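You operate a simulated robot arm through the tools that you are given. There is no shell and no other tool. Be economical: measure what you need, move in short steps, check, and stop when the job is done.

You run a simulated robot arm. Do the job below in one go: nothing can be reset, and whatever is moved stays where it is left.

TASK
Put the red cable in the cable bin, clip it shut and stick the leads label on its lid.
Fine: label in the lid's middle, square to it; leave the other cable and the plugs label where they lie.

It is judged by the outcome, as a careful person would: the job done as asked, and still so three seconds after it is handed in. It fails if anything else is knocked over, pushed out of place, dropped, spilled or broken. Lids that push on must go on centred and level and be pressed home; caps that screw on are set level and turned clockwise until they are tight.

THE ROBOT
A 7-joint arm with a two-finger parallel gripper, fixed in place. Base frame: the origin is at the foot of the arm, x ahead of it, y to its left, z up. Readings come in cm, degrees, newtons and seconds.
Its first joint turns from -166.0 to 166.0 degrees. Payload 4.4 kg.
The tool frame sits at the grasp point between the pads (the TCP): z along the fingers, y along the line on which they close. The tips reach 2.3 cm beyond it. The gripper opens to 9.4 cm. The fingers are 3.8 cm wide and 1 cm thick; the gripper's body (5.4 by 9.6 cm) begins 3.9 cm behind the TCP.
Orientation is told as [roll, pitch, yaw] about the base's x, y, z axes, in that order, counted from this pose: with the fingers straight down and closing along the base's y, the tool's x points along the base's -x, its y along +y and its z along -z.

THE INTERFACE
- The arm moves only by the tool step_arm. Its arguments are lists of equal length, an entry for each row: "travel": the shift along the base's x, y, z in cm, a list of three; "angular": the turn, a rotation vector about the base's x, y, z in degrees, a list of three; "gripper": the opening, from 0 (shut) to 1 (fully open). In form: {"travel": [[dx, dy, dz], ...], "angular": [[wx, wy, wz], ...], "gripper": [gripper, ...]}. A call has 1 to 8 rows; each row is the pose to reach, as a shift and turn from the pose commanded when the call began. Rows are played at 5 a second. More than 5 cm and 8.6 degrees between two rows, or a gripper value outside its range, and nothing of the call is played. Where a pose cannot be reached the arm comes as near as it can. A force on the tool above 90 N (or 10 N above the force at the start of the call, whichever is more), or a blocked arm, ends the call early, and 0.2 s more pass. The fingers move at their own pace (about 7.2 cm/s each) and stop on an object; they squeeze with about 39 N. The grip force told is the motor's: it shows also when the fingers shut on nothing. Time passes only in rows, and 0.2 s behind the last, so rows that repeat a pose let the fingers close. The reply holds the time, the measured pose of the TCP, the force on the tool along the base axes, the opening and the grip force, in the units named above and with some noise, with the torque about the TCP (base axes, N m) and any sound that the robot's microphone picked up, and new pictures: "views" is both (left out), scene, wrist or none.
- Cameras (640 x 400 px; columns grow to the right, rows downward): "scene" is fixed at [5.46, -65.1, 133.67]; the picture's right is [0.62, -0.79, 0.00], its down [-0.17, -0.14, -0.98] and it looks along [0.77, 0.60, -0.22] (base axes); focal length 363 px, centre (320, 200). "wrist" rides on the gripper at [8.6, 1.6, -7.4] in the tool frame; the picture's right is [-0.18, 0.98, 0.00], its down [-0.58, -0.11, -0.81] and it looks along [-0.79, -0.15, 0.59] (tool axes); focal length 243 px, centre (320, 200). There is no depth. A picture from a camera that has moved, and an enlarged one, comes with that camera's place and axes in the base frame and with its lens.
- close_up(camera, box): a new picture of the part [left, top, right, bottom] of that camera's present view, enlarged. The clock stands still meanwhile.
- finish_job(): hands the job in; it is judged then, once.

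Go step by step. Nothing tells you positions but the pictures and the camera data: compare them with the known pose of the tool, close in by small moves and look again before you grip or let go. The budget is 120 turns and 200 pictures, counting those below and the enlarged ones. Unless the task says otherwise, let go and move clear before handing in, and close with one line.

The tools are called after "Call:" as a command line: name --argument value ..., lists and objects as JSON in quotes. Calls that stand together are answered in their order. step_arm: Moves the arm, as the interface text tells. Its arguments: {"type":"object","properties":{"travel":{"type":"array","items":{"type":"array","items":{"type":"number"}}},"angular":{"type":"array","items":{"type":"array","items":{"type":"number"}}},"gripper":{"type":"array","items":{"type":"number"}},"views":{"type":"string","enum":["both","scene","wrist","none"]}},"required":["travel","angular","gripper"]} The other tools are called the same way: close_up (camera, box) takes an enlarged picture of a part of a camera's view; finish_job () hands the job in.

At the start:

```text
t: 0.0
eef_pos: [68.89, 14.85, 125.49]
tool_rot: [0.0, -0.1, 0.0]
wrist_force: [0.4, -0.1, 0.6]
ft_torque: [0.01, 0.03, -0.02]
gripper_width: 9.36
finger_force: 0.1
```

scene: 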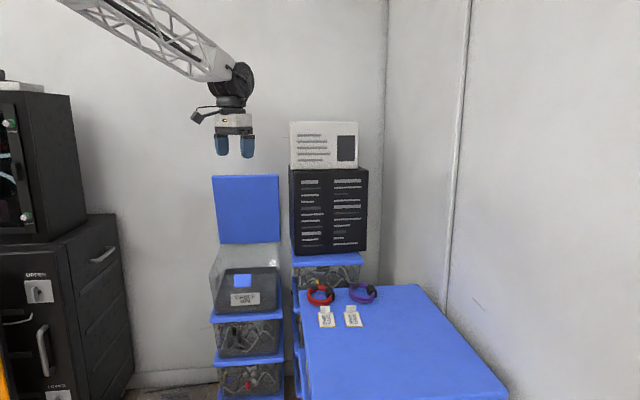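
wrist: 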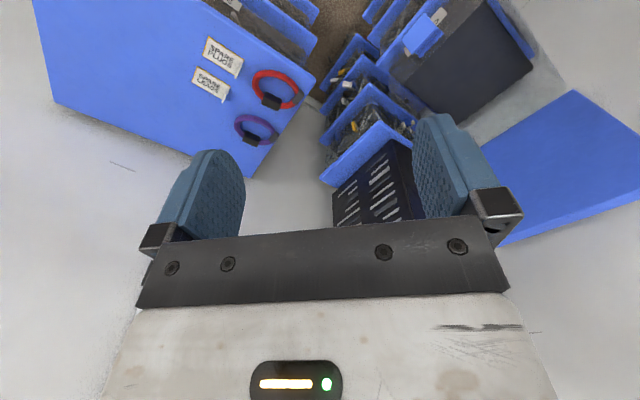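

I see an open bin with a raised blue lid on a stack, and on a blue table two cables (red, purple) and two labels. I'll look closer at these areas first.

Call:
close_up --camera "scene" --box '[190, 160, 310, 320]'

Call:
close_up --camera "scene" --box '[280, 270, 400, 345]'

Call:
close_up --camera "wrist" --box '[160, 0, 480, 200]'

```text
2.50 times, centred on (250, 240) of scene
camera zoom: at [5.46, -65.1, 133.67], right [0.62, -0.79, 0.0], down [-0.17, -0.14, -0.98], along [0.77, 0.6, -0.22], focal length 908 px, centre (495, 100)
```

zoom: 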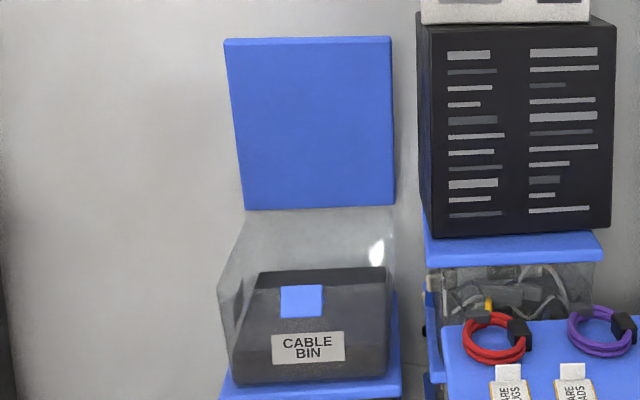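

```text
5.33 times, centred on (340, 308) of scene
camera zoom: at [5.46, -65.1, 133.67], right [0.62, -0.79, 0.0], down [-0.17, -0.14, -0.98], along [0.77, 0.6, -0.22], focal length 1936 px, centre (213, -373)
```

zoom: 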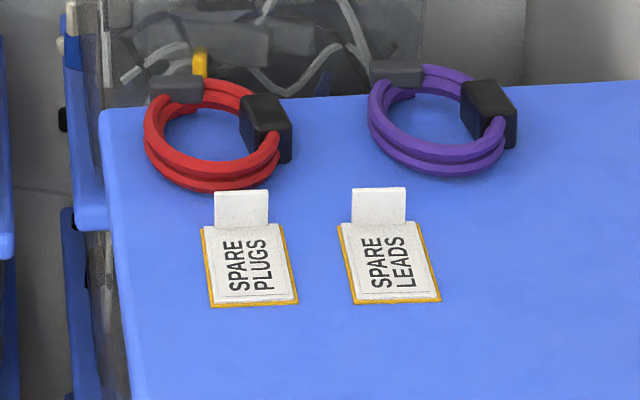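

```text
2.00 times, centred on (320, 100) of wrist
camera zoom: at [60.2, 16.68, 132.68], right [0.18, 0.98, 0.0], down [0.58, -0.11, 0.81], along [0.79, -0.15, -0.59], focal length 485 px, centre (320, 400)
```

zoom: 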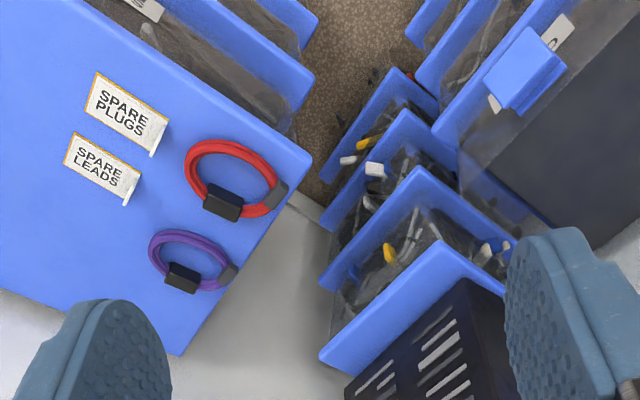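

The red cable is near (90, 0, 76) on the table, the leads label near (85, -15, 75), and the bin somewhere near (86, 34, 70). I'll move back and left for a better wrist view of the bin.

Call:
step_arm --travel '[[-4, 3, -1], [-8, 6, -2], [-12, 9, -4], [-16, 12, -6], [-18, 15, -8]]' --angular '[[0, 0, 0], [0, 0, 0], [0, 0, 0], [0, 0, 0], [0, 0, 0]]' --gripper '[1, 1, 1, 1, 1]'

```text
refused: row 1 steps farther than a row can; nothing moved
```

The first row was just over 5 cm; I'll take smaller steps.

Call:
step_arm --travel '[[-3, 3, -1], [-6, 6, -2], [-9, 9, -4], [-12, 12, -6], [-15, 15, -8], [-18, 16, -10]]' --angular '[[0, 0, 0], [0, 0, 0], [0, 0, 0], [0, 0, 0], [0, 0, 0], [0, 0, 0]]' --gripper '[1, 1, 1, 1, 1, 1]'

```text
t: 1.4
eef_pos: [50.76, 31.08, 115.62]
tool_rot: [0.0, 0.0, 0.0]
wrist_force: [0.0, 1.3, -0.2]
ft_torque: [0.02, -0.01, -0.02]
gripper_width: 9.41
finger_force: 0.1
camera wrist: at [42.07, 32.71, 122.76], right [0.18, 0.98, 0.0], down [0.58, -0.11, 0.81], along [0.79, -0.15, -0.59], focal length 243 px, centre (320, 200)
```

scene: 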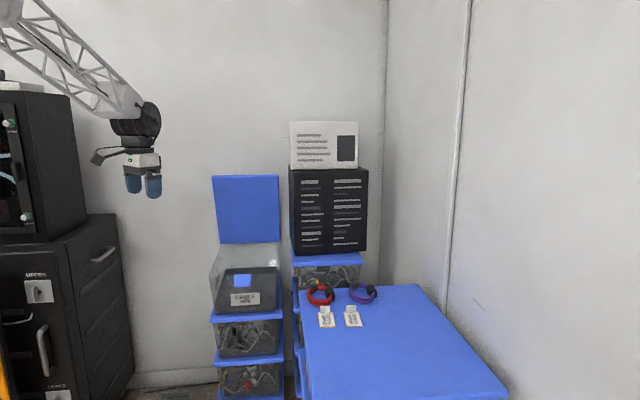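
wrist: 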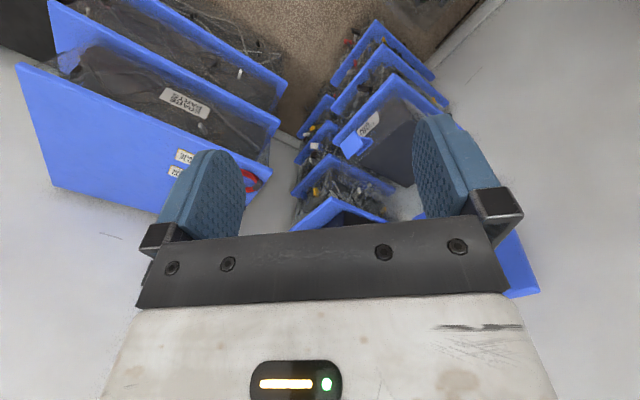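

Call:
close_up --camera "wrist" --box '[270, 50, 550, 225]'

```text
2.29 times, centred on (410, 138) of wrist
camera zoom: at [42.07, 32.71, 122.76], right [0.18, 0.98, 0.0], down [0.58, -0.11, 0.81], along [0.79, -0.15, -0.59], focal length 555 px, centre (114, 343)
```

zoom: 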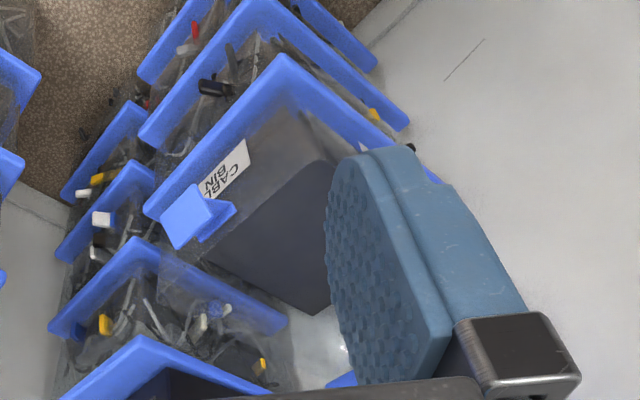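

I'll turn the wrist so the camera faces the bin front, moving to about (63, 17, 118).

Call:
step_arm --travel '[[2, -2.5, 0.5], [4, -5, 1], [6, -7.5, 1.5], [8, -10, 2], [10, -12, 2], [12, -14, 2]]' --angular '[[0, 0, 8.3], [0, 0, 16.6], [0, 0, 24.9], [0, 0, 33.2], [0, 0, 41.5], [0, 0, 49]]' --gripper '[1, 1, 1, 1, 1, 1]'

```text
t: 2.8
eef_pos: [62.93, 16.93, 117.43]
tool_rot: [0.0, 0.0, 49.1]
wrist_force: [-0.4, -0.7, -0.2]
ft_torque: [-0.01, -0.02, -0.03]
gripper_width: 9.4
finger_force: 0.2
camera wrist: at [55.98, 11.58, 124.68], right [-0.62, 0.78, 0.0], down [0.46, 0.37, 0.81], along [0.63, 0.5, -0.59], focal length 243 px, centre (320, 200)
```

scene: 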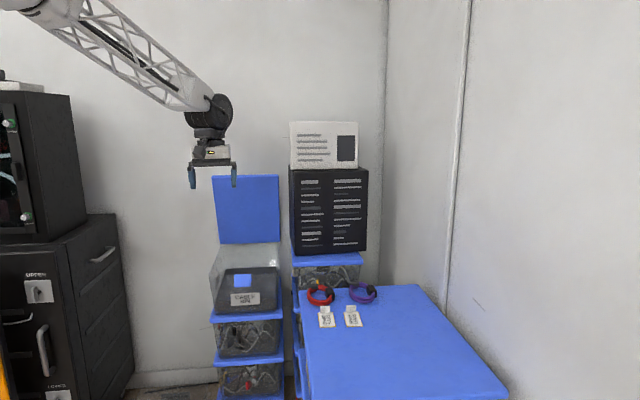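
wrist: 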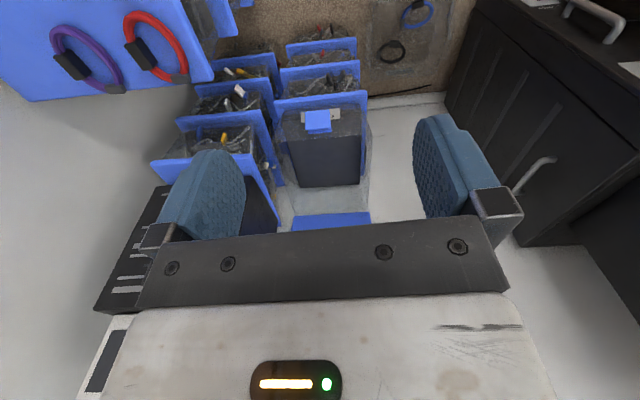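

Call:
close_up --camera "wrist" --box '[240, 80, 420, 230]'

Call:
close_up --camera "scene" --box '[200, 240, 300, 320]'

```text
2.67 times, centred on (330, 155) of wrist
camera zoom: at [55.98, 11.58, 124.68], right [-0.62, 0.78, 0.0], down [0.46, 0.37, 0.81], along [0.63, 0.5, -0.59], focal length 647 px, centre (293, 320)
```

zoom: 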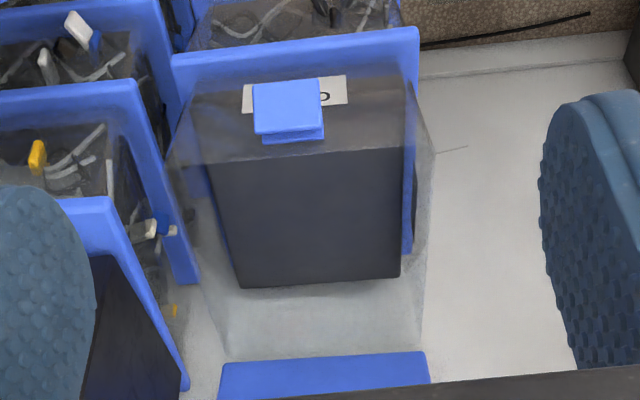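

```text
5.00 times, centred on (250, 280) of scene
camera zoom: at [5.46, -65.1, 133.67], right [0.62, -0.79, 0.0], down [-0.17, -0.14, -0.98], along [0.77, 0.6, -0.22], focal length 1815 px, centre (670, -200)
```

zoom: 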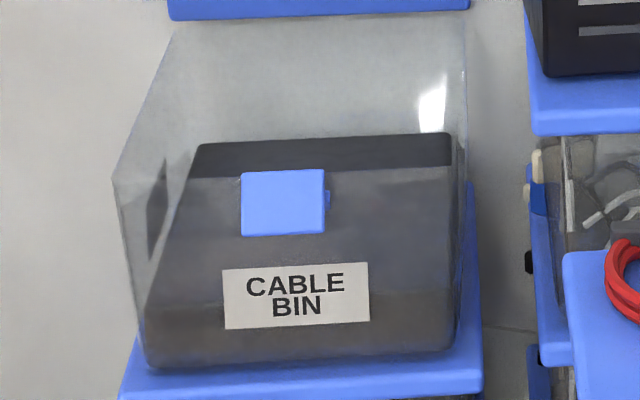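

The bin is deep (front rim near (80..95, 46..27, 76), hinge near (102, 69)) with its lid standing up at the back and a latch on the front. First I'll go above the red cable to measure it.

Call:
step_arm --travel '[[2.5, -2, -2.5], [5, -4, -5], [7.5, -6, -7.5], [10, -8, -10], [12.5, -10, -13], [15, -12, -16], [18, -14, -19], [20, -15, -22]]' --angular '[[0, 0, -3], [0, 0, -6], [0, 0, -9], [0, 0, -11], [0, 0, -11], [0, 0, -11], [0, 0, -11], [0, 0, -11]]' --gripper '[1, 1, 1, 1, 1, 1, 1, 1]'

```text
t: 4.6
eef_pos: [82.9, 1.87, 95.5]
tool_rot: [0.0, -0.1, 38.0]
wrist_force: [0.3, -0.1, 0.5]
ft_torque: [-0.01, 0.04, -0.04]
gripper_width: 9.39
finger_force: 0.1
camera wrist: at [75.12, -2.1, 102.71], right [-0.46, 0.89, 0.0], down [0.52, 0.27, 0.81], along [0.72, 0.37, -0.59], focal length 243 px, centre (320, 200)
```

scene: 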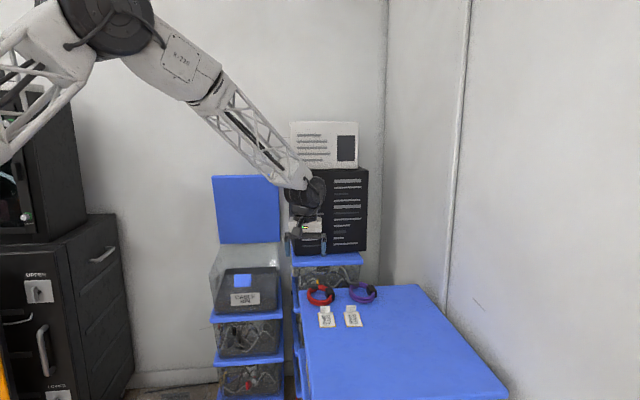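
wrist: 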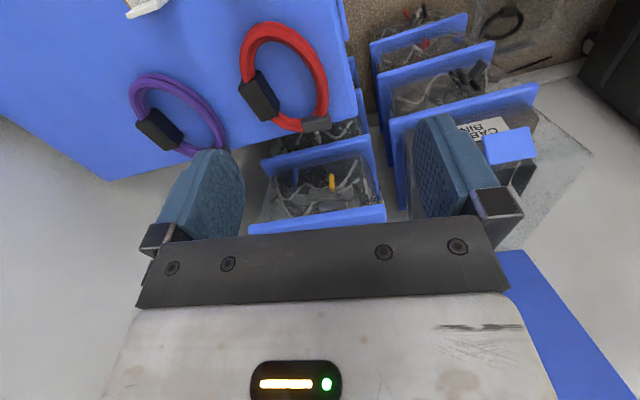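

Ring centre is near (89.3, 0.5, 76.5); I plan to pinch its left strand near (87, 3.4) with yaw 38. Lowering part way to check.

Call:
step_arm --travel '[[2, 0.7, -3.5], [4.1, 1.5, -7], [4.1, 1.5, -11]]' --angular '[[0, 0, 0], [0, 0, 0], [0, 0, 0]]' --gripper '[1, 1, 1]'

Call:
close_up --camera "scene" --box '[280, 240, 400, 315]'

```text
t: 5.4
eef_pos: [87.12, 3.55, 84.6]
tool_rot: [-0.1, 0.0, 38.0]
wrist_force: [0.5, 0.5, -0.1]
ft_torque: [-0.02, 0.0, 0.01]
gripper_width: 9.4
finger_force: 0.1
camera wrist: at [79.16, -0.49, 91.79], right [-0.46, 0.89, 0.0], down [0.52, 0.27, 0.81], along [0.72, 0.37, -0.59], focal length 243 px, centre (320, 200)
```

scene: 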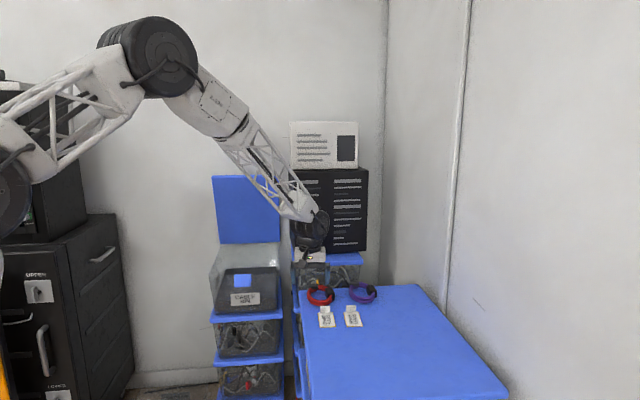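
wrist: 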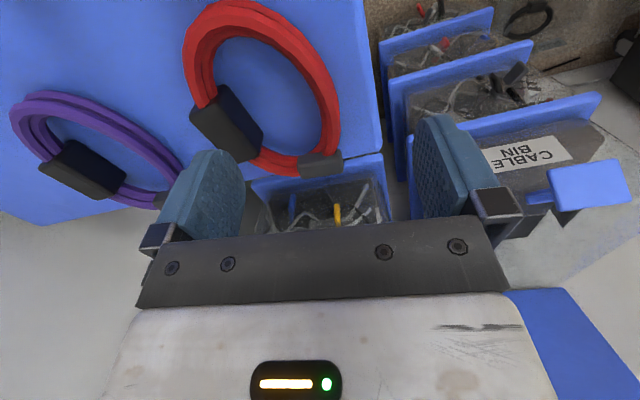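

```text
5.33 times, centred on (340, 278) of scene
camera zoom: at [5.46, -65.1, 133.67], right [0.62, -0.79, 0.0], down [-0.17, -0.14, -0.98], along [0.77, 0.6, -0.22], focal length 1936 px, centre (213, -213)
```

zoom: 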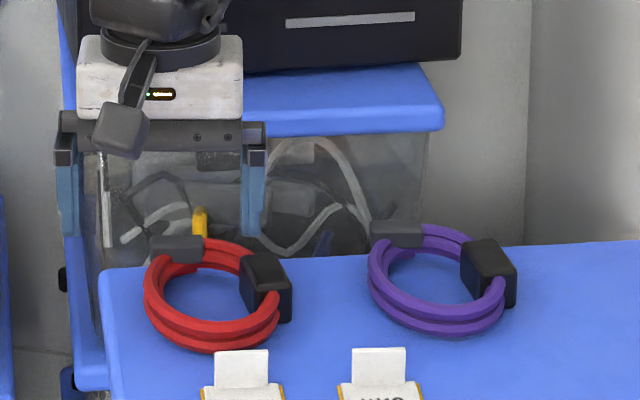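

The fingers straddle the left strand well. I'll narrow the opening to about 5 cm and lower in small steps.

Call:
step_arm --travel '[[0, 0.3, 0], [0, 0.3, -1.5], [0, 0.3, -3]]' --angular '[[0, 0, 0], [0, 0, 0], [0, 0, 0]]' --gripper '[0.5, 0.5, 0.5]'

Call:
close_up --camera "scene" --box '[280, 255, 360, 305]'

```text
t: 6.2
eef_pos: [87.05, 3.85, 81.32]
tool_rot: [0.1, 0.1, 38.0]
wrist_force: [0.5, -0.2, 0.8]
ft_torque: [-0.01, 0.0, 0.01]
gripper_width: 4.69
finger_force: 0.0
camera wrist: at [79.11, -0.19, 88.67], right [-0.46, 0.89, 0.0], down [0.53, 0.27, 0.81], along [0.72, 0.37, -0.59], focal length 243 px, centre (320, 200)
```

scene: 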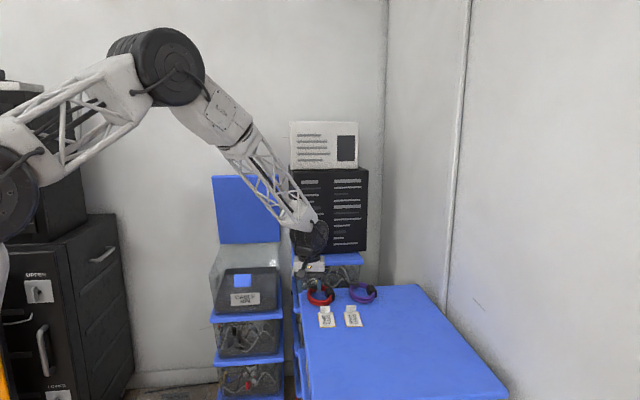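
wrist: 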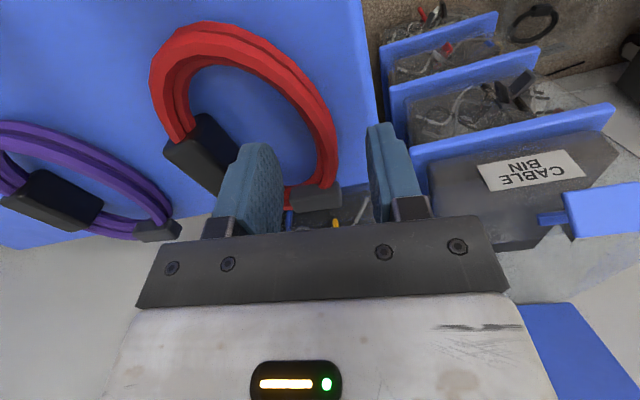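

```text
8.00 times, centred on (320, 280) of scene
camera zoom: at [5.46, -65.1, 133.67], right [0.62, -0.79, 0.0], down [-0.17, -0.14, -0.98], along [0.77, 0.6, -0.22], focal length 2904 px, centre (320, -440)
```

zoom: 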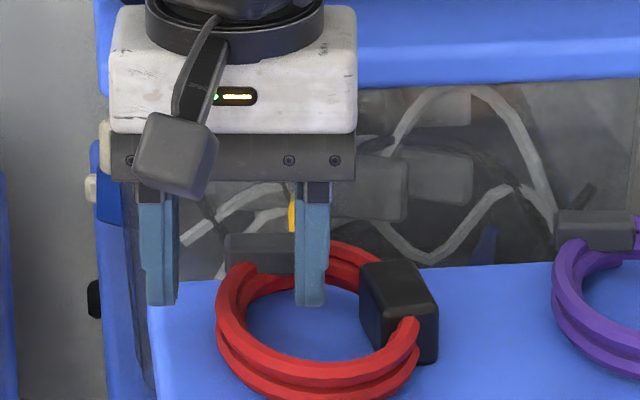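

Call:
step_arm --travel '[[0, 0, -0.7], [0, 0, -1.4]]' --angular '[[0, 0, 0], [0, 0, 0]]' --gripper '[0.5, 0.5]' --views "wrist"

Call:
close_up --camera "scene" --box '[280, 265, 360, 315]'

```text
t: 6.8
eef_pos: [87.03, 3.7, 80.09]
tool_rot: [-0.1, 0.1, 38.0]
wrist_force: [-0.3, 0.3, 0.4]
ft_torque: [0.03, 0.0, 0.01]
gripper_width: 4.7
finger_force: 0.1
camera wrist: at [79.12, -0.2, 87.29], right [-0.46, 0.89, 0.0], down [0.52, 0.27, 0.81], along [0.72, 0.37, -0.59], focal length 243 px, centre (320, 200)
```

wrist: 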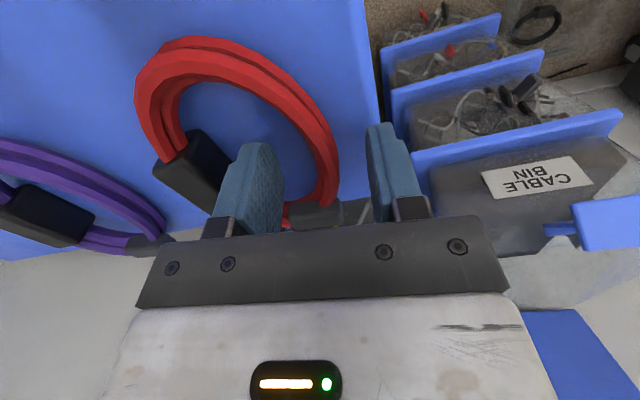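

```text
8.00 times, centred on (320, 290) of scene
camera zoom: at [5.46, -65.1, 133.67], right [0.62, -0.79, 0.0], down [-0.17, -0.14, -0.98], along [0.77, 0.6, -0.22], focal length 2904 px, centre (320, -520)
```

zoom: 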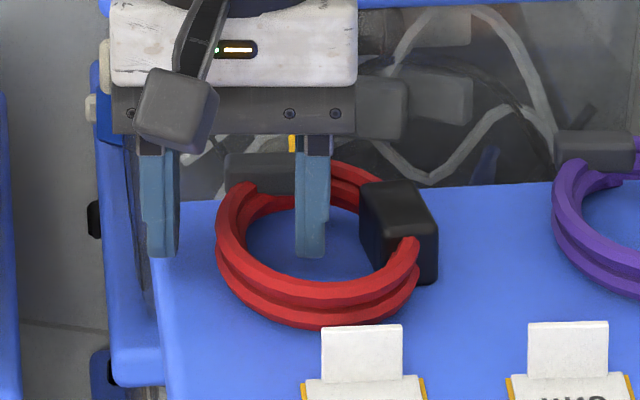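

Call:
step_arm --travel '[[0, 0.1, -0.6], [0, 0.1, -1.1]]' --angular '[[0, 0, 0], [0, 0, 0]]' --gripper '[0.5, 0.5]' --views "wrist"

Call:
close_up --camera "scene" --box '[280, 265, 360, 315]'

```text
t: 7.4
eef_pos: [87.03, 3.77, 79.42]
tool_rot: [-0.1, -0.2, 38.0]
wrist_force: [-38.9, -22.8, 71.5]
ft_torque: [0.31, 3.13, 1.26]
gripper_width: 4.97
finger_force: 3.2
camera wrist: at [79.14, -0.2, 86.63], right [-0.46, 0.89, 0.0], down [0.52, 0.27, 0.81], along [0.72, 0.37, -0.59], focal length 243 px, centre (320, 200)
```

wrist: 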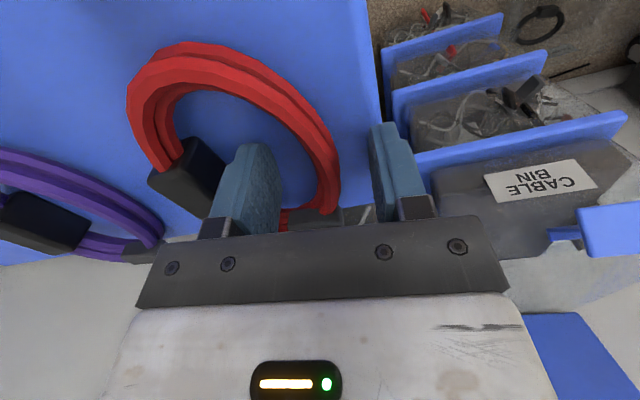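

```text
8.00 times, centred on (320, 290) of scene
camera zoom: at [5.46, -65.1, 133.67], right [0.62, -0.79, 0.0], down [-0.17, -0.14, -0.98], along [0.77, 0.6, -0.22], focal length 2904 px, centre (320, -520)
```

zoom: 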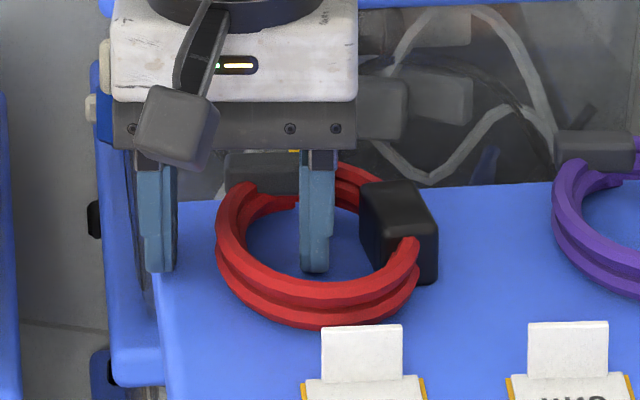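

Tips touched the table (its top is about z = 77.1). I'll back up slightly and close.

Call:
step_arm --travel '[[0, 0, 0.8], [0, 0, 0.8], [0, 0, 0.8], [0, 0, 0.8]]' --angular '[[0, 0, 0], [0, 0, 0], [0, 0, 0], [0, 0, 0]]' --gripper '[0.5, 0, 0, 0]' --views "wrist"

Call:
close_up --camera "scene" --box '[280, 265, 360, 315]'

```text
t: 8.4
eef_pos: [87.04, 4.0, 79.68]
tool_rot: [0.0, 0.0, 38.0]
wrist_force: [0.5, 0.4, -1.1]
ft_torque: [0.04, 0.05, 0.03]
gripper_width: 2.72
finger_force: 39.3
camera wrist: at [79.12, -0.1, 86.93], right [-0.46, 0.89, 0.0], down [0.53, 0.27, 0.81], along [0.72, 0.37, -0.59], focal length 243 px, centre (320, 200)
```

wrist: 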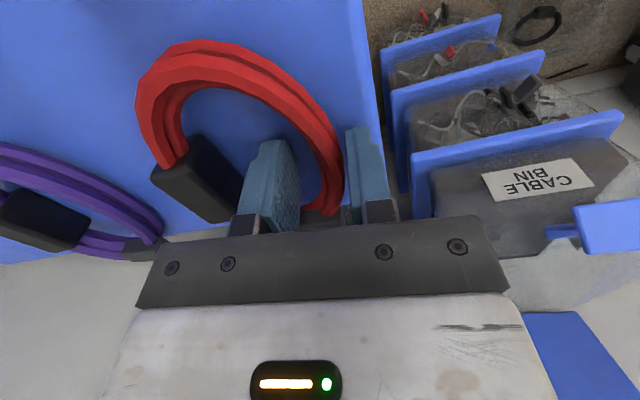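

```text
8.00 times, centred on (320, 290) of scene
camera zoom: at [5.46, -65.1, 133.67], right [0.62, -0.79, 0.0], down [-0.17, -0.14, -0.98], along [0.77, 0.6, -0.22], focal length 2904 px, centre (320, -520)
```

zoom: 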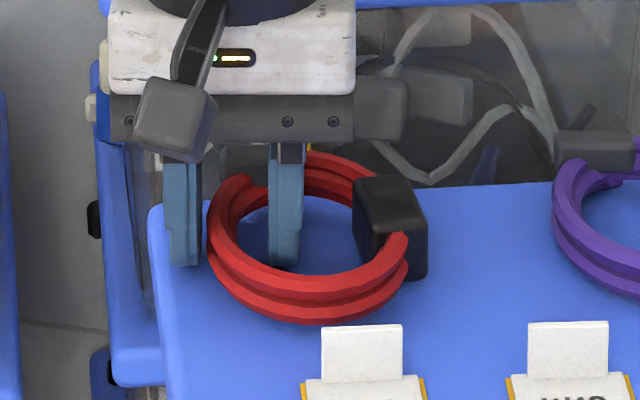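

Gripped (2.7 cm). Lifting and checking the hold.

Call:
step_arm --travel '[[0, 0, 3], [-1, 0, 7], [-2, 0, 11], [-4, 0, 15], [-6, 0, 19]]' --angular '[[0, 0, 0], [0, 0, 0], [0, 0, 0], [0, 0, 0], [0, 0, 0]]' --gripper '[0, 0, 0, 0, 0]'

```text
t: 9.6
eef_pos: [80.98, 3.96, 98.62]
tool_rot: [0.2, 0.1, 38.0]
wrist_force: [-0.4, -0.3, -2.4]
ft_torque: [0.03, -0.02, 0.0]
gripper_width: 2.72
finger_force: 39.0
camera wrist: at [73.15, -0.02, 105.93], right [-0.46, 0.89, 0.0], down [0.53, 0.27, 0.81], along [0.71, 0.37, -0.59], focal length 243 px, centre (320, 200)
```

scene: 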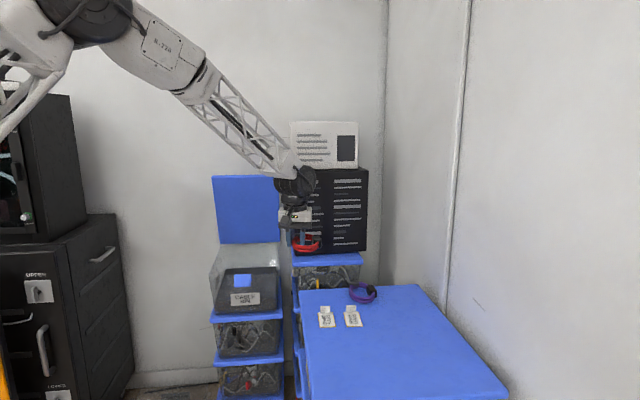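
wrist: 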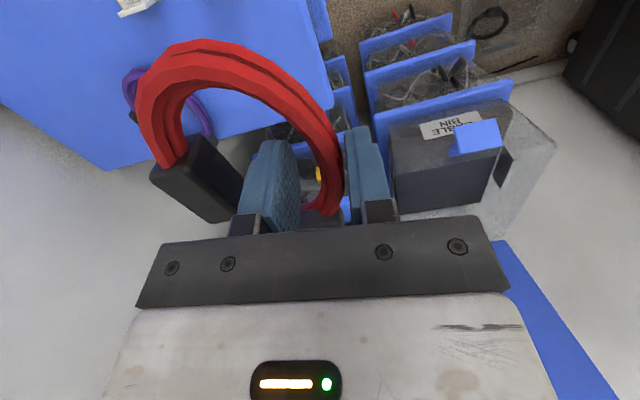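

Cable is held firmly. Now a closer look at the bin before moving to it.

Call:
close_up --camera "wrist" --box '[350, 60, 590, 260]'

```text
2.00 times, centred on (470, 160) of wrist
camera zoom: at [73.15, -0.02, 105.93], right [-0.46, 0.89, 0.0], down [0.53, 0.27, 0.81], along [0.71, 0.37, -0.59], focal length 485 px, centre (20, 280)
```

zoom: 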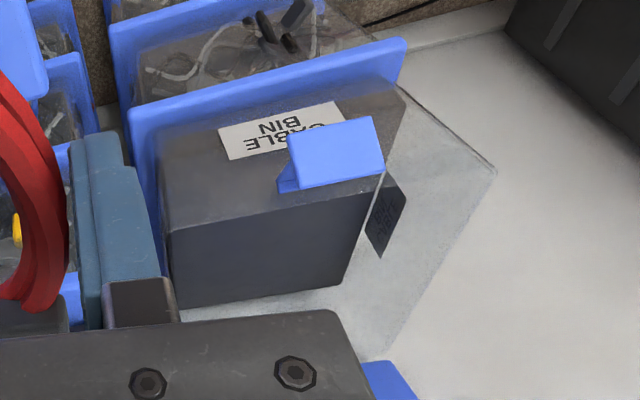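

Bin: front-left rim corner ≈ (78.7, 45.9, 76), front-right ≈ (96.4, 27), running back along (0.72, 0.69) about 33 cm. I'll carry the cable around the tower to the bin.

Call:
step_arm --travel '[[-3, 4, 0], [-6, 8, 0], [-8, 12, 0], [-8.5, 17, 0], [-8.5, 22, 0], [-7.5, 26.8, 0], [-6, 31, 0], [-4, 35, 0]]' --angular '[[0, 0, 0], [0, 0, 0], [0, 0, 0], [0, 0, 0], [0, 0, 0], [0, 0, 0], [0, 0, 0], [0, 0, 0]]' --gripper '[0, 0, 0, 0, 0, 0, 0, 0]'

```text
refused: row 4 steps farther than a row can; nothing moved
```

Call:
step_arm --travel '[[-3, 3.9, 0], [-6, 7.8, 0], [-8, 11.8, 0], [-8.5, 16.5, 0], [-8.5, 21, 0], [-7.5, 25.5, 0], [-6, 30, 0], [-4, 34, 0]]' --angular '[[0, 0, 0], [0, 0, 0], [0, 0, 0], [0, 0, 0], [0, 0, 0], [0, 0, 0], [0, 0, 0], [0, 0, 0]]' --gripper '[0, 0, 0, 0, 0, 0, 0, 0]'

Call:
close_up --camera "wrist" --box '[200, 0, 520, 230]'

```text
t: 11.4
eef_pos: [77.01, 37.87, 98.73]
tool_rot: [0.0, -0.1, 38.0]
wrist_force: [-0.1, 0.1, -0.9]
ft_torque: [0.02, 0.0, -0.04]
gripper_width: 2.69
finger_force: 39.0
camera wrist: at [69.11, 33.82, 105.98], right [-0.46, 0.89, 0.0], down [0.52, 0.27, 0.81], along [0.72, 0.37, -0.59], focal length 243 px, centre (320, 200)
```

scene: 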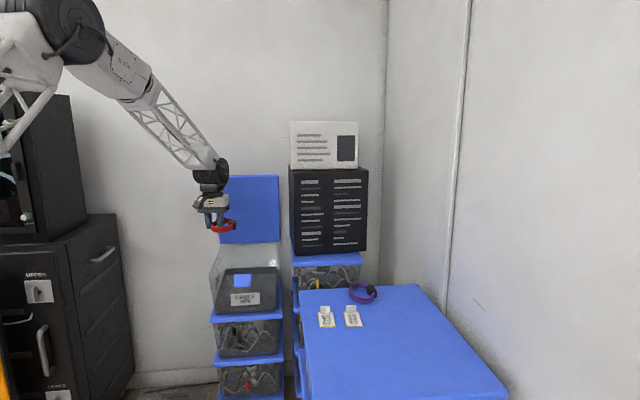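
wrist: 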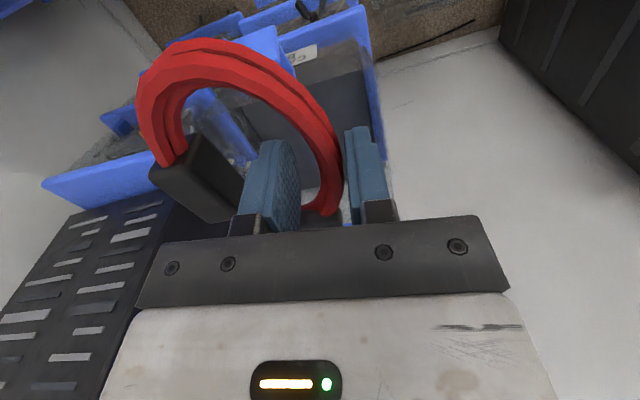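

```text
1.74 times, centred on (360, 115) of wrist
camera zoom: at [69.11, 33.82, 105.98], right [-0.46, 0.89, 0.0], down [0.52, 0.27, 0.81], along [0.72, 0.37, -0.59], focal length 422 px, centre (250, 348)
```

zoom: 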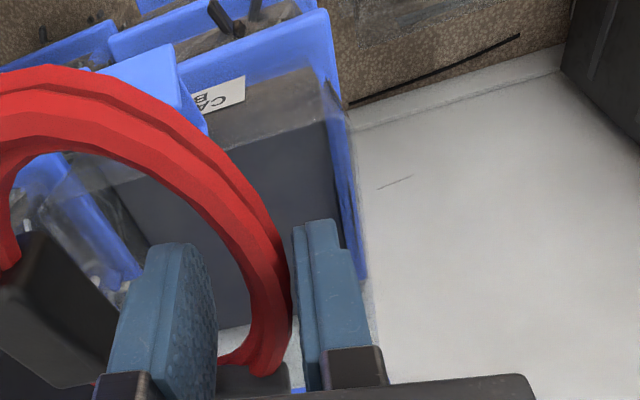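

Moving out over the bin interior at height to test the reach.

Call:
step_arm --travel '[[3, 2, 0], [6, 4, 0], [9, 6, 0], [12, 8, 0], [14, 9, -2]]' --angular '[[0, 0, 0], [0, 0, 0], [0, 0, 0], [0, 0, 0], [0, 0, 0]]' --gripper '[0, 0, 0, 0, 0]'

Call:
close_up --camera "scene" --box '[190, 165, 320, 320]'

```text
t: 12.6
eef_pos: [91.18, 46.95, 96.88]
tool_rot: [0.0, -0.1, 38.1]
wrist_force: [0.1, -0.5, -0.9]
ft_torque: [0.06, 0.03, -0.02]
gripper_width: 2.67
finger_force: 39.2
camera wrist: at [83.2, 42.91, 104.04], right [-0.46, 0.89, 0.0], down [0.52, 0.27, 0.81], along [0.72, 0.37, -0.59], focal length 243 px, centre (320, 200)
```

scene: 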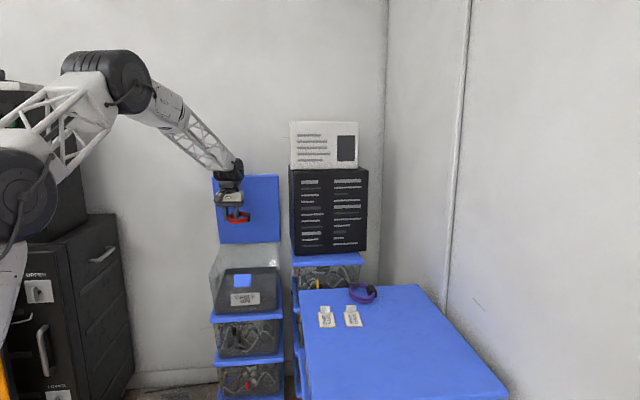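
wrist: 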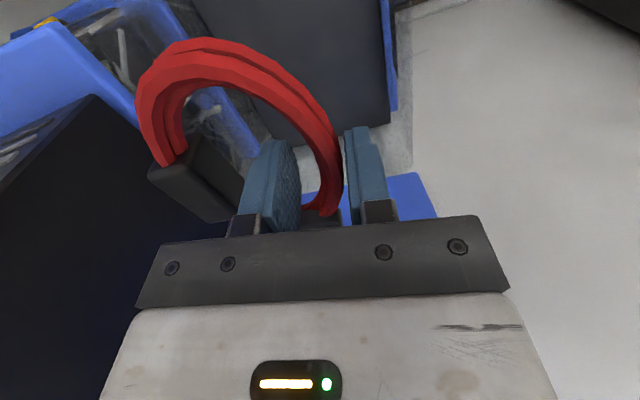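

```text
2.58 times, centred on (255, 242) of scene
camera zoom: at [5.46, -65.1, 133.67], right [0.62, -0.79, 0.0], down [-0.17, -0.14, -0.98], along [0.77, 0.6, -0.22], focal length 937 px, centre (488, 90)
```

zoom: 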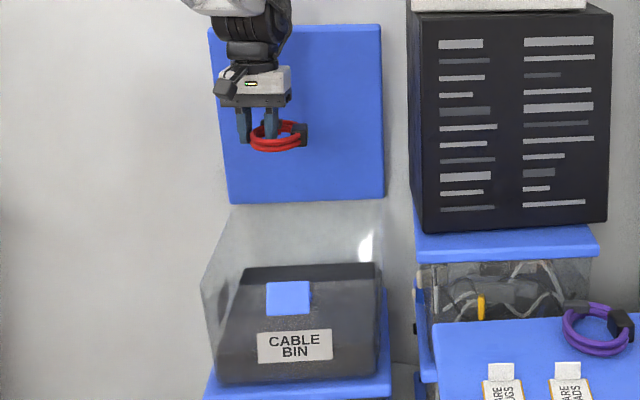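

Reach is fine here at r ≈ 103. I'll go a bit deeper over the bin and start lowering.

Call:
step_arm --travel '[[2.5, 0.5, -2], [4.5, 1, -5], [4.5, 1, -9], [4.5, 1, -13], [4.5, 1, -16]]' --angular '[[0, 0, 0], [0, 0, 0], [0, 0, 0], [0, 0, 0], [0, 0, 0]]' --gripper '[0, 0, 0, 0, 0]'

Call:
close_up --camera "scene" --box '[190, 165, 320, 320]'

```text
t: 13.8
eef_pos: [95.41, 48.05, 80.76]
tool_rot: [0.0, -0.2, 38.0]
wrist_force: [0.3, 0.7, -1.0]
ft_torque: [0.05, -0.01, -0.01]
gripper_width: 2.67
finger_force: 39.1
camera wrist: at [87.69, 43.95, 88.06], right [-0.46, 0.89, 0.0], down [0.52, 0.27, 0.81], along [0.72, 0.37, -0.59], focal length 243 px, centre (320, 200)
```

scene: 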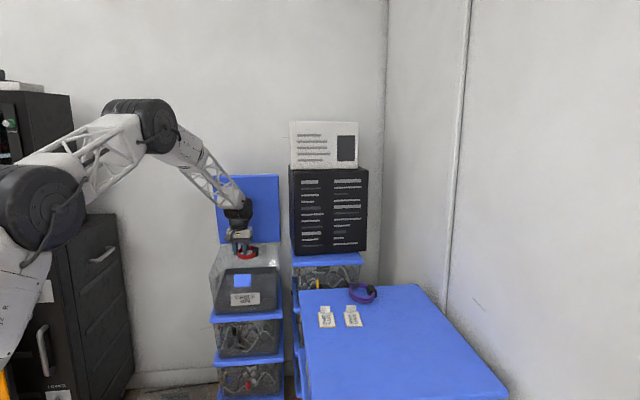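
wrist: 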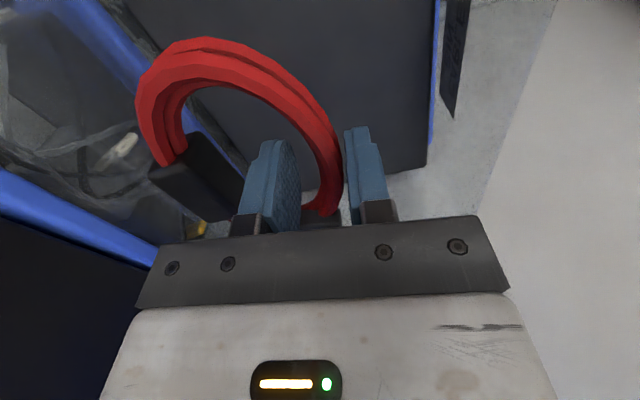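

```text
2.58 times, centred on (255, 242) of scene
camera zoom: at [5.46, -65.1, 133.67], right [0.62, -0.79, 0.0], down [-0.17, -0.14, -0.98], along [0.77, 0.6, -0.22], focal length 937 px, centre (488, 90)
```

zoom: 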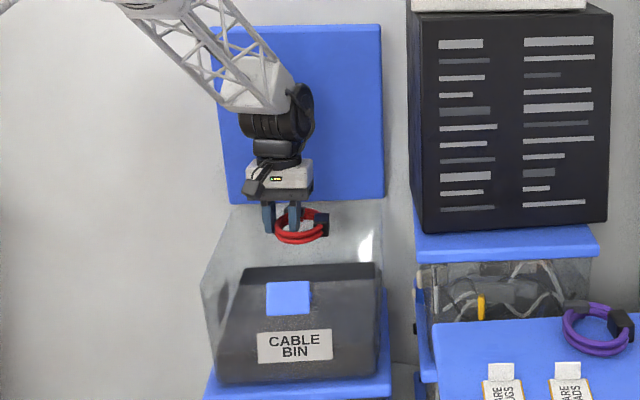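

Call:
step_arm --travel '[[0.3, 0.2, -3], [0.6, 0.4, -6], [0.6, 0.4, -8.5]]' --angular '[[0, 0, 0], [0, 0, 0], [0, 0, 0]]' --gripper '[0, 0, 0]'

Call:
close_up --camera "scene" --box '[190, 165, 320, 320]'

```text
t: 14.6
eef_pos: [96.15, 48.32, 72.29]
tool_rot: [0.0, -0.1, 38.0]
wrist_force: [0.1, 1.5, -1.3]
ft_torque: [0.03, 0.03, -0.04]
gripper_width: 2.63
finger_force: 39.1
camera wrist: at [88.29, 44.31, 79.58], right [-0.46, 0.89, 0.0], down [0.52, 0.27, 0.81], along [0.72, 0.37, -0.59], focal length 243 px, centre (320, 200)
```

scene: 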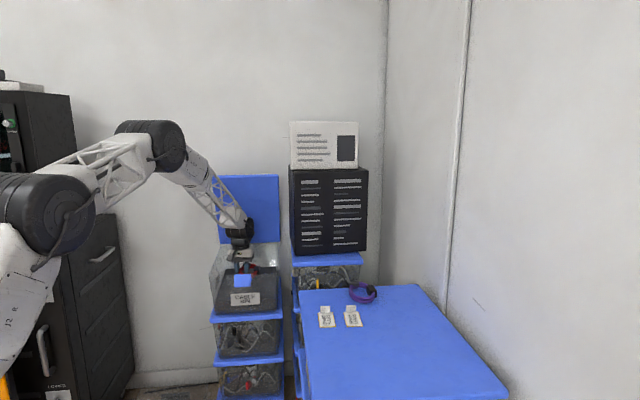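
wrist: 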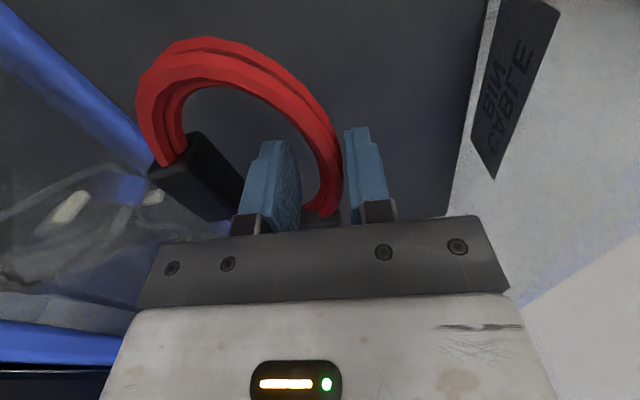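

```text
2.58 times, centred on (255, 242) of scene
camera zoom: at [5.46, -65.1, 133.67], right [0.62, -0.79, 0.0], down [-0.17, -0.14, -0.98], along [0.77, 0.6, -0.22], focal length 937 px, centre (488, 90)
```

zoom: 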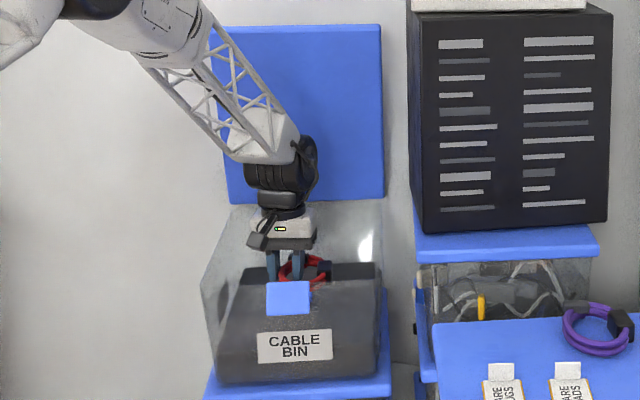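

Inside the bin now; lowering further toward the floor gently.

Call:
step_arm --travel '[[0, 0, -1.5], [0, 0, -3], [0, 0, -4.5]]' --angular '[[0, 0, 0], [0, 0, 0], [0, 0, 0]]' --gripper '[0, 0, 0]'

```text
t: 15.4
eef_pos: [96.07, 48.31, 67.83]
tool_rot: [0.0, 0.0, 38.0]
wrist_force: [0.7, -0.6, -1.4]
ft_torque: [0.03, 0.04, -0.01]
gripper_width: 2.62
finger_force: 39.5
camera wrist: at [88.19, 44.3, 75.04], right [-0.46, 0.89, 0.0], down [0.53, 0.27, 0.81], along [0.72, 0.37, -0.59], focal length 243 px, centre (320, 200)
```

scene: 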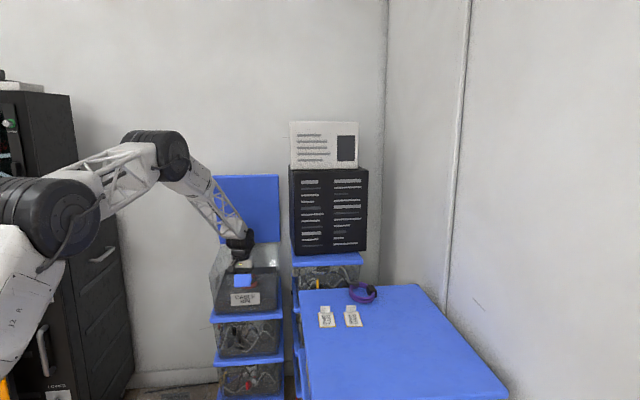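
wrist: 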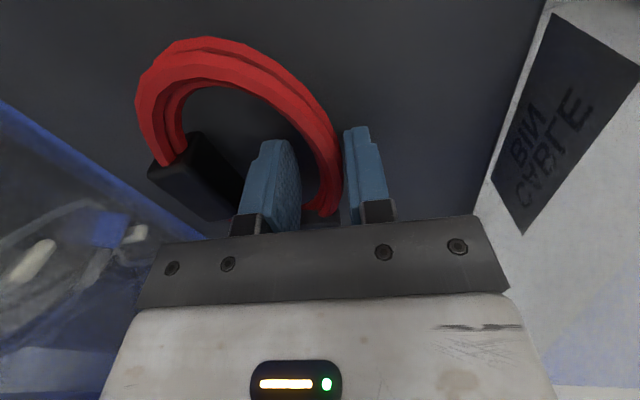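

Call:
step_arm --travel '[[0, 0, -1.3], [0, 0, -2.6], [0, 0, -3.9]]' --angular '[[0, 0, 0], [0, 0, 0], [0, 0, 0]]' --gripper '[0, 0, 0]'

Call:
close_up --camera "scene" --box '[190, 165, 320, 320]'

```text
t: 15.9
eef_pos: [96.24, 48.39, 66.91]
tool_rot: [0.0, -0.2, 38.0]
wrist_force: [-4.1, -0.9, 11.4]
ft_torque: [-0.01, 0.45, 0.07]
gripper_width: 2.65
finger_force: 38.9
stopped in row 2: the force on the tool passed its limit at 118 N (the readings are from after the stop); the commanded pose is now the measured one
camera wrist: at [88.38, 44.39, 74.12], right [-0.46, 0.89, 0.0], down [0.52, 0.27, 0.81], along [0.72, 0.37, -0.59], focal length 243 px, centre (320, 200)
```

scene: 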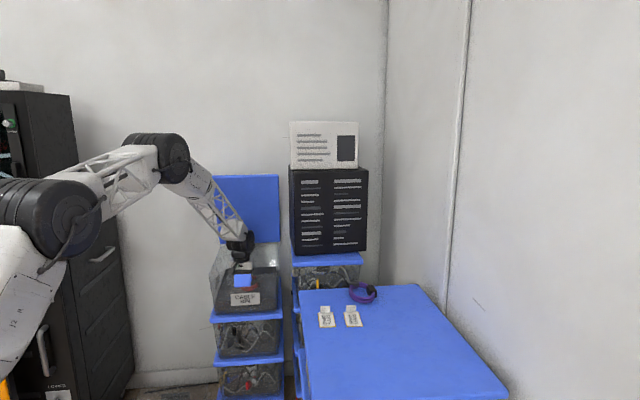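
wrist: 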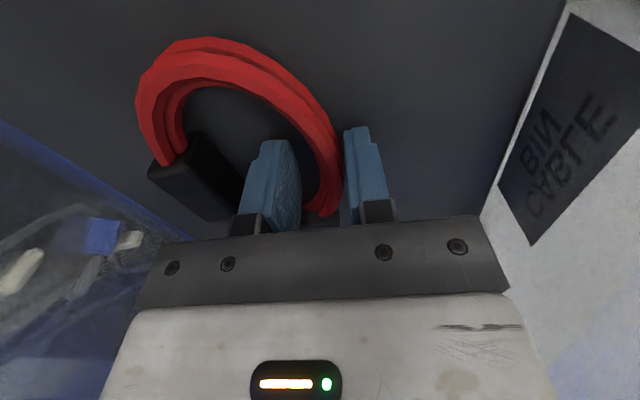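

```text
2.58 times, centred on (255, 242) of scene
camera zoom: at [5.46, -65.1, 133.67], right [0.62, -0.79, 0.0], down [-0.17, -0.14, -0.98], along [0.77, 0.6, -0.22], focal length 937 px, centre (488, 90)
```

zoom: 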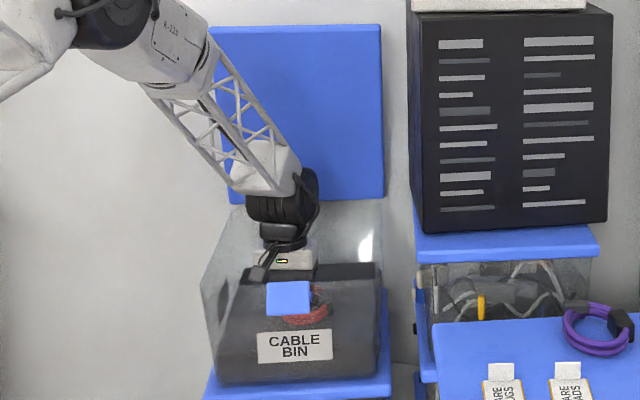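

The cable touches the bin floor (z ≈ 64.6). Releasing and rising.

Call:
step_arm --travel '[[0, 0, 0.3], [0, 0, 0.3], [0, 0, 0.3], [0, 0, 4], [0, 0, 8.5], [0, 0, 13], [-3, -2, 16.4]]' --angular '[[0, 0, 0], [0, 0, 0], [0, 0, 0], [0, 0, 0], [0, 0, 0], [0, 0, 0], [0, 0, 0]]' --gripper '[0.45, 0.45, 0.45, 0.45, 0.45, 0.45, 0.45]'

Call:
close_up --camera "scene" --box '[190, 165, 320, 320]'

```text
t: 17.5
eef_pos: [93.1, 46.45, 82.98]
tool_rot: [0.0, 0.0, 38.1]
wrist_force: [-0.1, -1.2, -0.7]
ft_torque: [0.03, -0.04, -0.02]
gripper_width: 4.26
finger_force: 0.0
camera wrist: at [85.13, 42.42, 90.3], right [-0.46, 0.89, 0.0], down [0.52, 0.27, 0.81], along [0.72, 0.37, -0.59], focal length 243 px, centre (320, 200)
```

scene: 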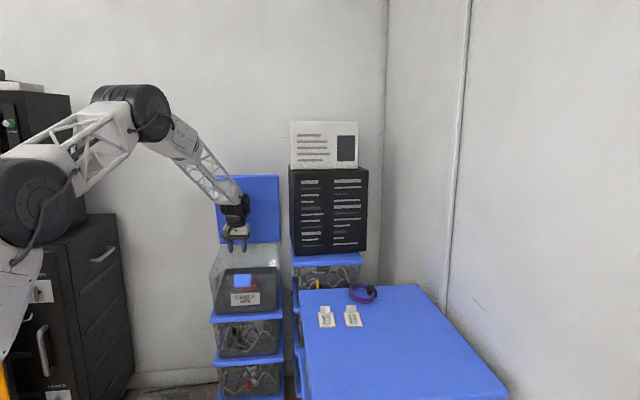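
wrist: 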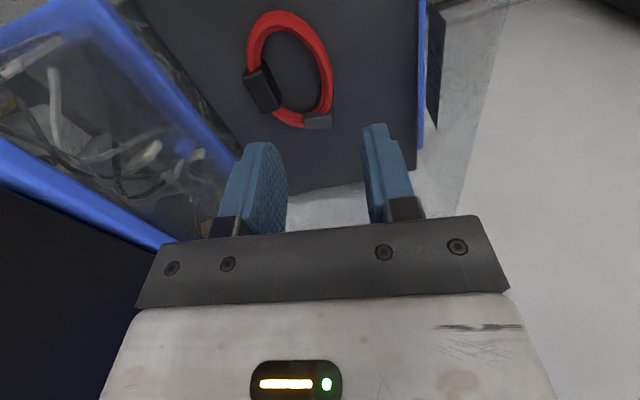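

```text
2.58 times, centred on (255, 242) of scene
camera zoom: at [5.46, -65.1, 133.67], right [0.62, -0.79, 0.0], down [-0.17, -0.14, -0.98], along [0.77, 0.6, -0.22], focal length 937 px, centre (488, 90)
```

zoom: 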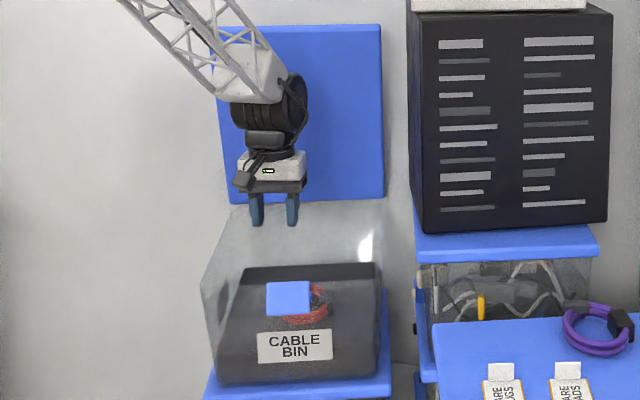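

The red cable lies on the bin floor. Next is the lid: it stands near-upright at the back (top edge around z ≈ 110), so I'll back off, rise and tilt the tool outward to look at it and hook it.

Call:
step_arm --travel '[[-1, -0.5, 4.5], [-2, -1, 9], [-4, -2, 13], [-6, -3, 17], [-8, -4, 21], [-10, -5, 25], [-12, -6, 29], [-14, -7, 33]]' --angular '[[0, 0, 1], [0, 0, 2], [0, 0, 3], [0, 0, 4], [0, 0, 5], [0, 0, 6], [0, 0, 6], [0, 0, 6]]' --gripper '[0.45, 0.45, 0.2, 0, 0, 0, 0, 0]' --views "none"

Call:
step_arm --travel '[[0, 0, 0], [0, 0, 0], [0, 0, 0], [0, 0, 0], [0, 0, 0]]' --angular '[[5.5, -5.7, 0], [11, -11.4, 0], [16.6, -17.2, 0], [22, -23, 0], [27.6, -28.6, 0]]' --gripper '[0, 0, 0, 0, 0]'

```text
t: 19.3
eef_pos: [79.24, 39.34, 116.12]
tool_rot: [0.0, 0.0, 44.0]
wrist_force: [0.3, 0.5, -1.3]
ft_torque: [0.0, -0.02, 0.01]
gripper_width: 0.0
finger_force: 38.4
```

```text
t: 20.5
eef_pos: [79.25, 39.43, 116.18]
tool_rot: [-0.1, -40.1, 44.1]
wrist_force: [-0.2, -0.5, 0.6]
ft_torque: [-0.02, -0.02, 0.02]
gripper_width: 0.01
finger_force: 38.6
camera wrist: at [69.85, 32.69, 116.14], right [-0.58, 0.81, 0.12], down [0.02, -0.13, 0.99], along [0.81, 0.58, 0.06], focal length 243 px, centre (320, 200)
```

scene: 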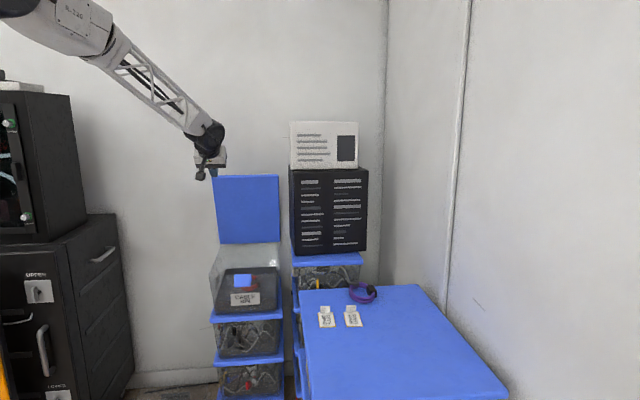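
wrist: 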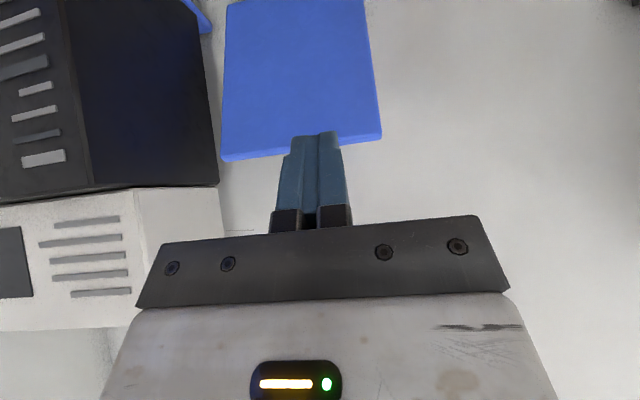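

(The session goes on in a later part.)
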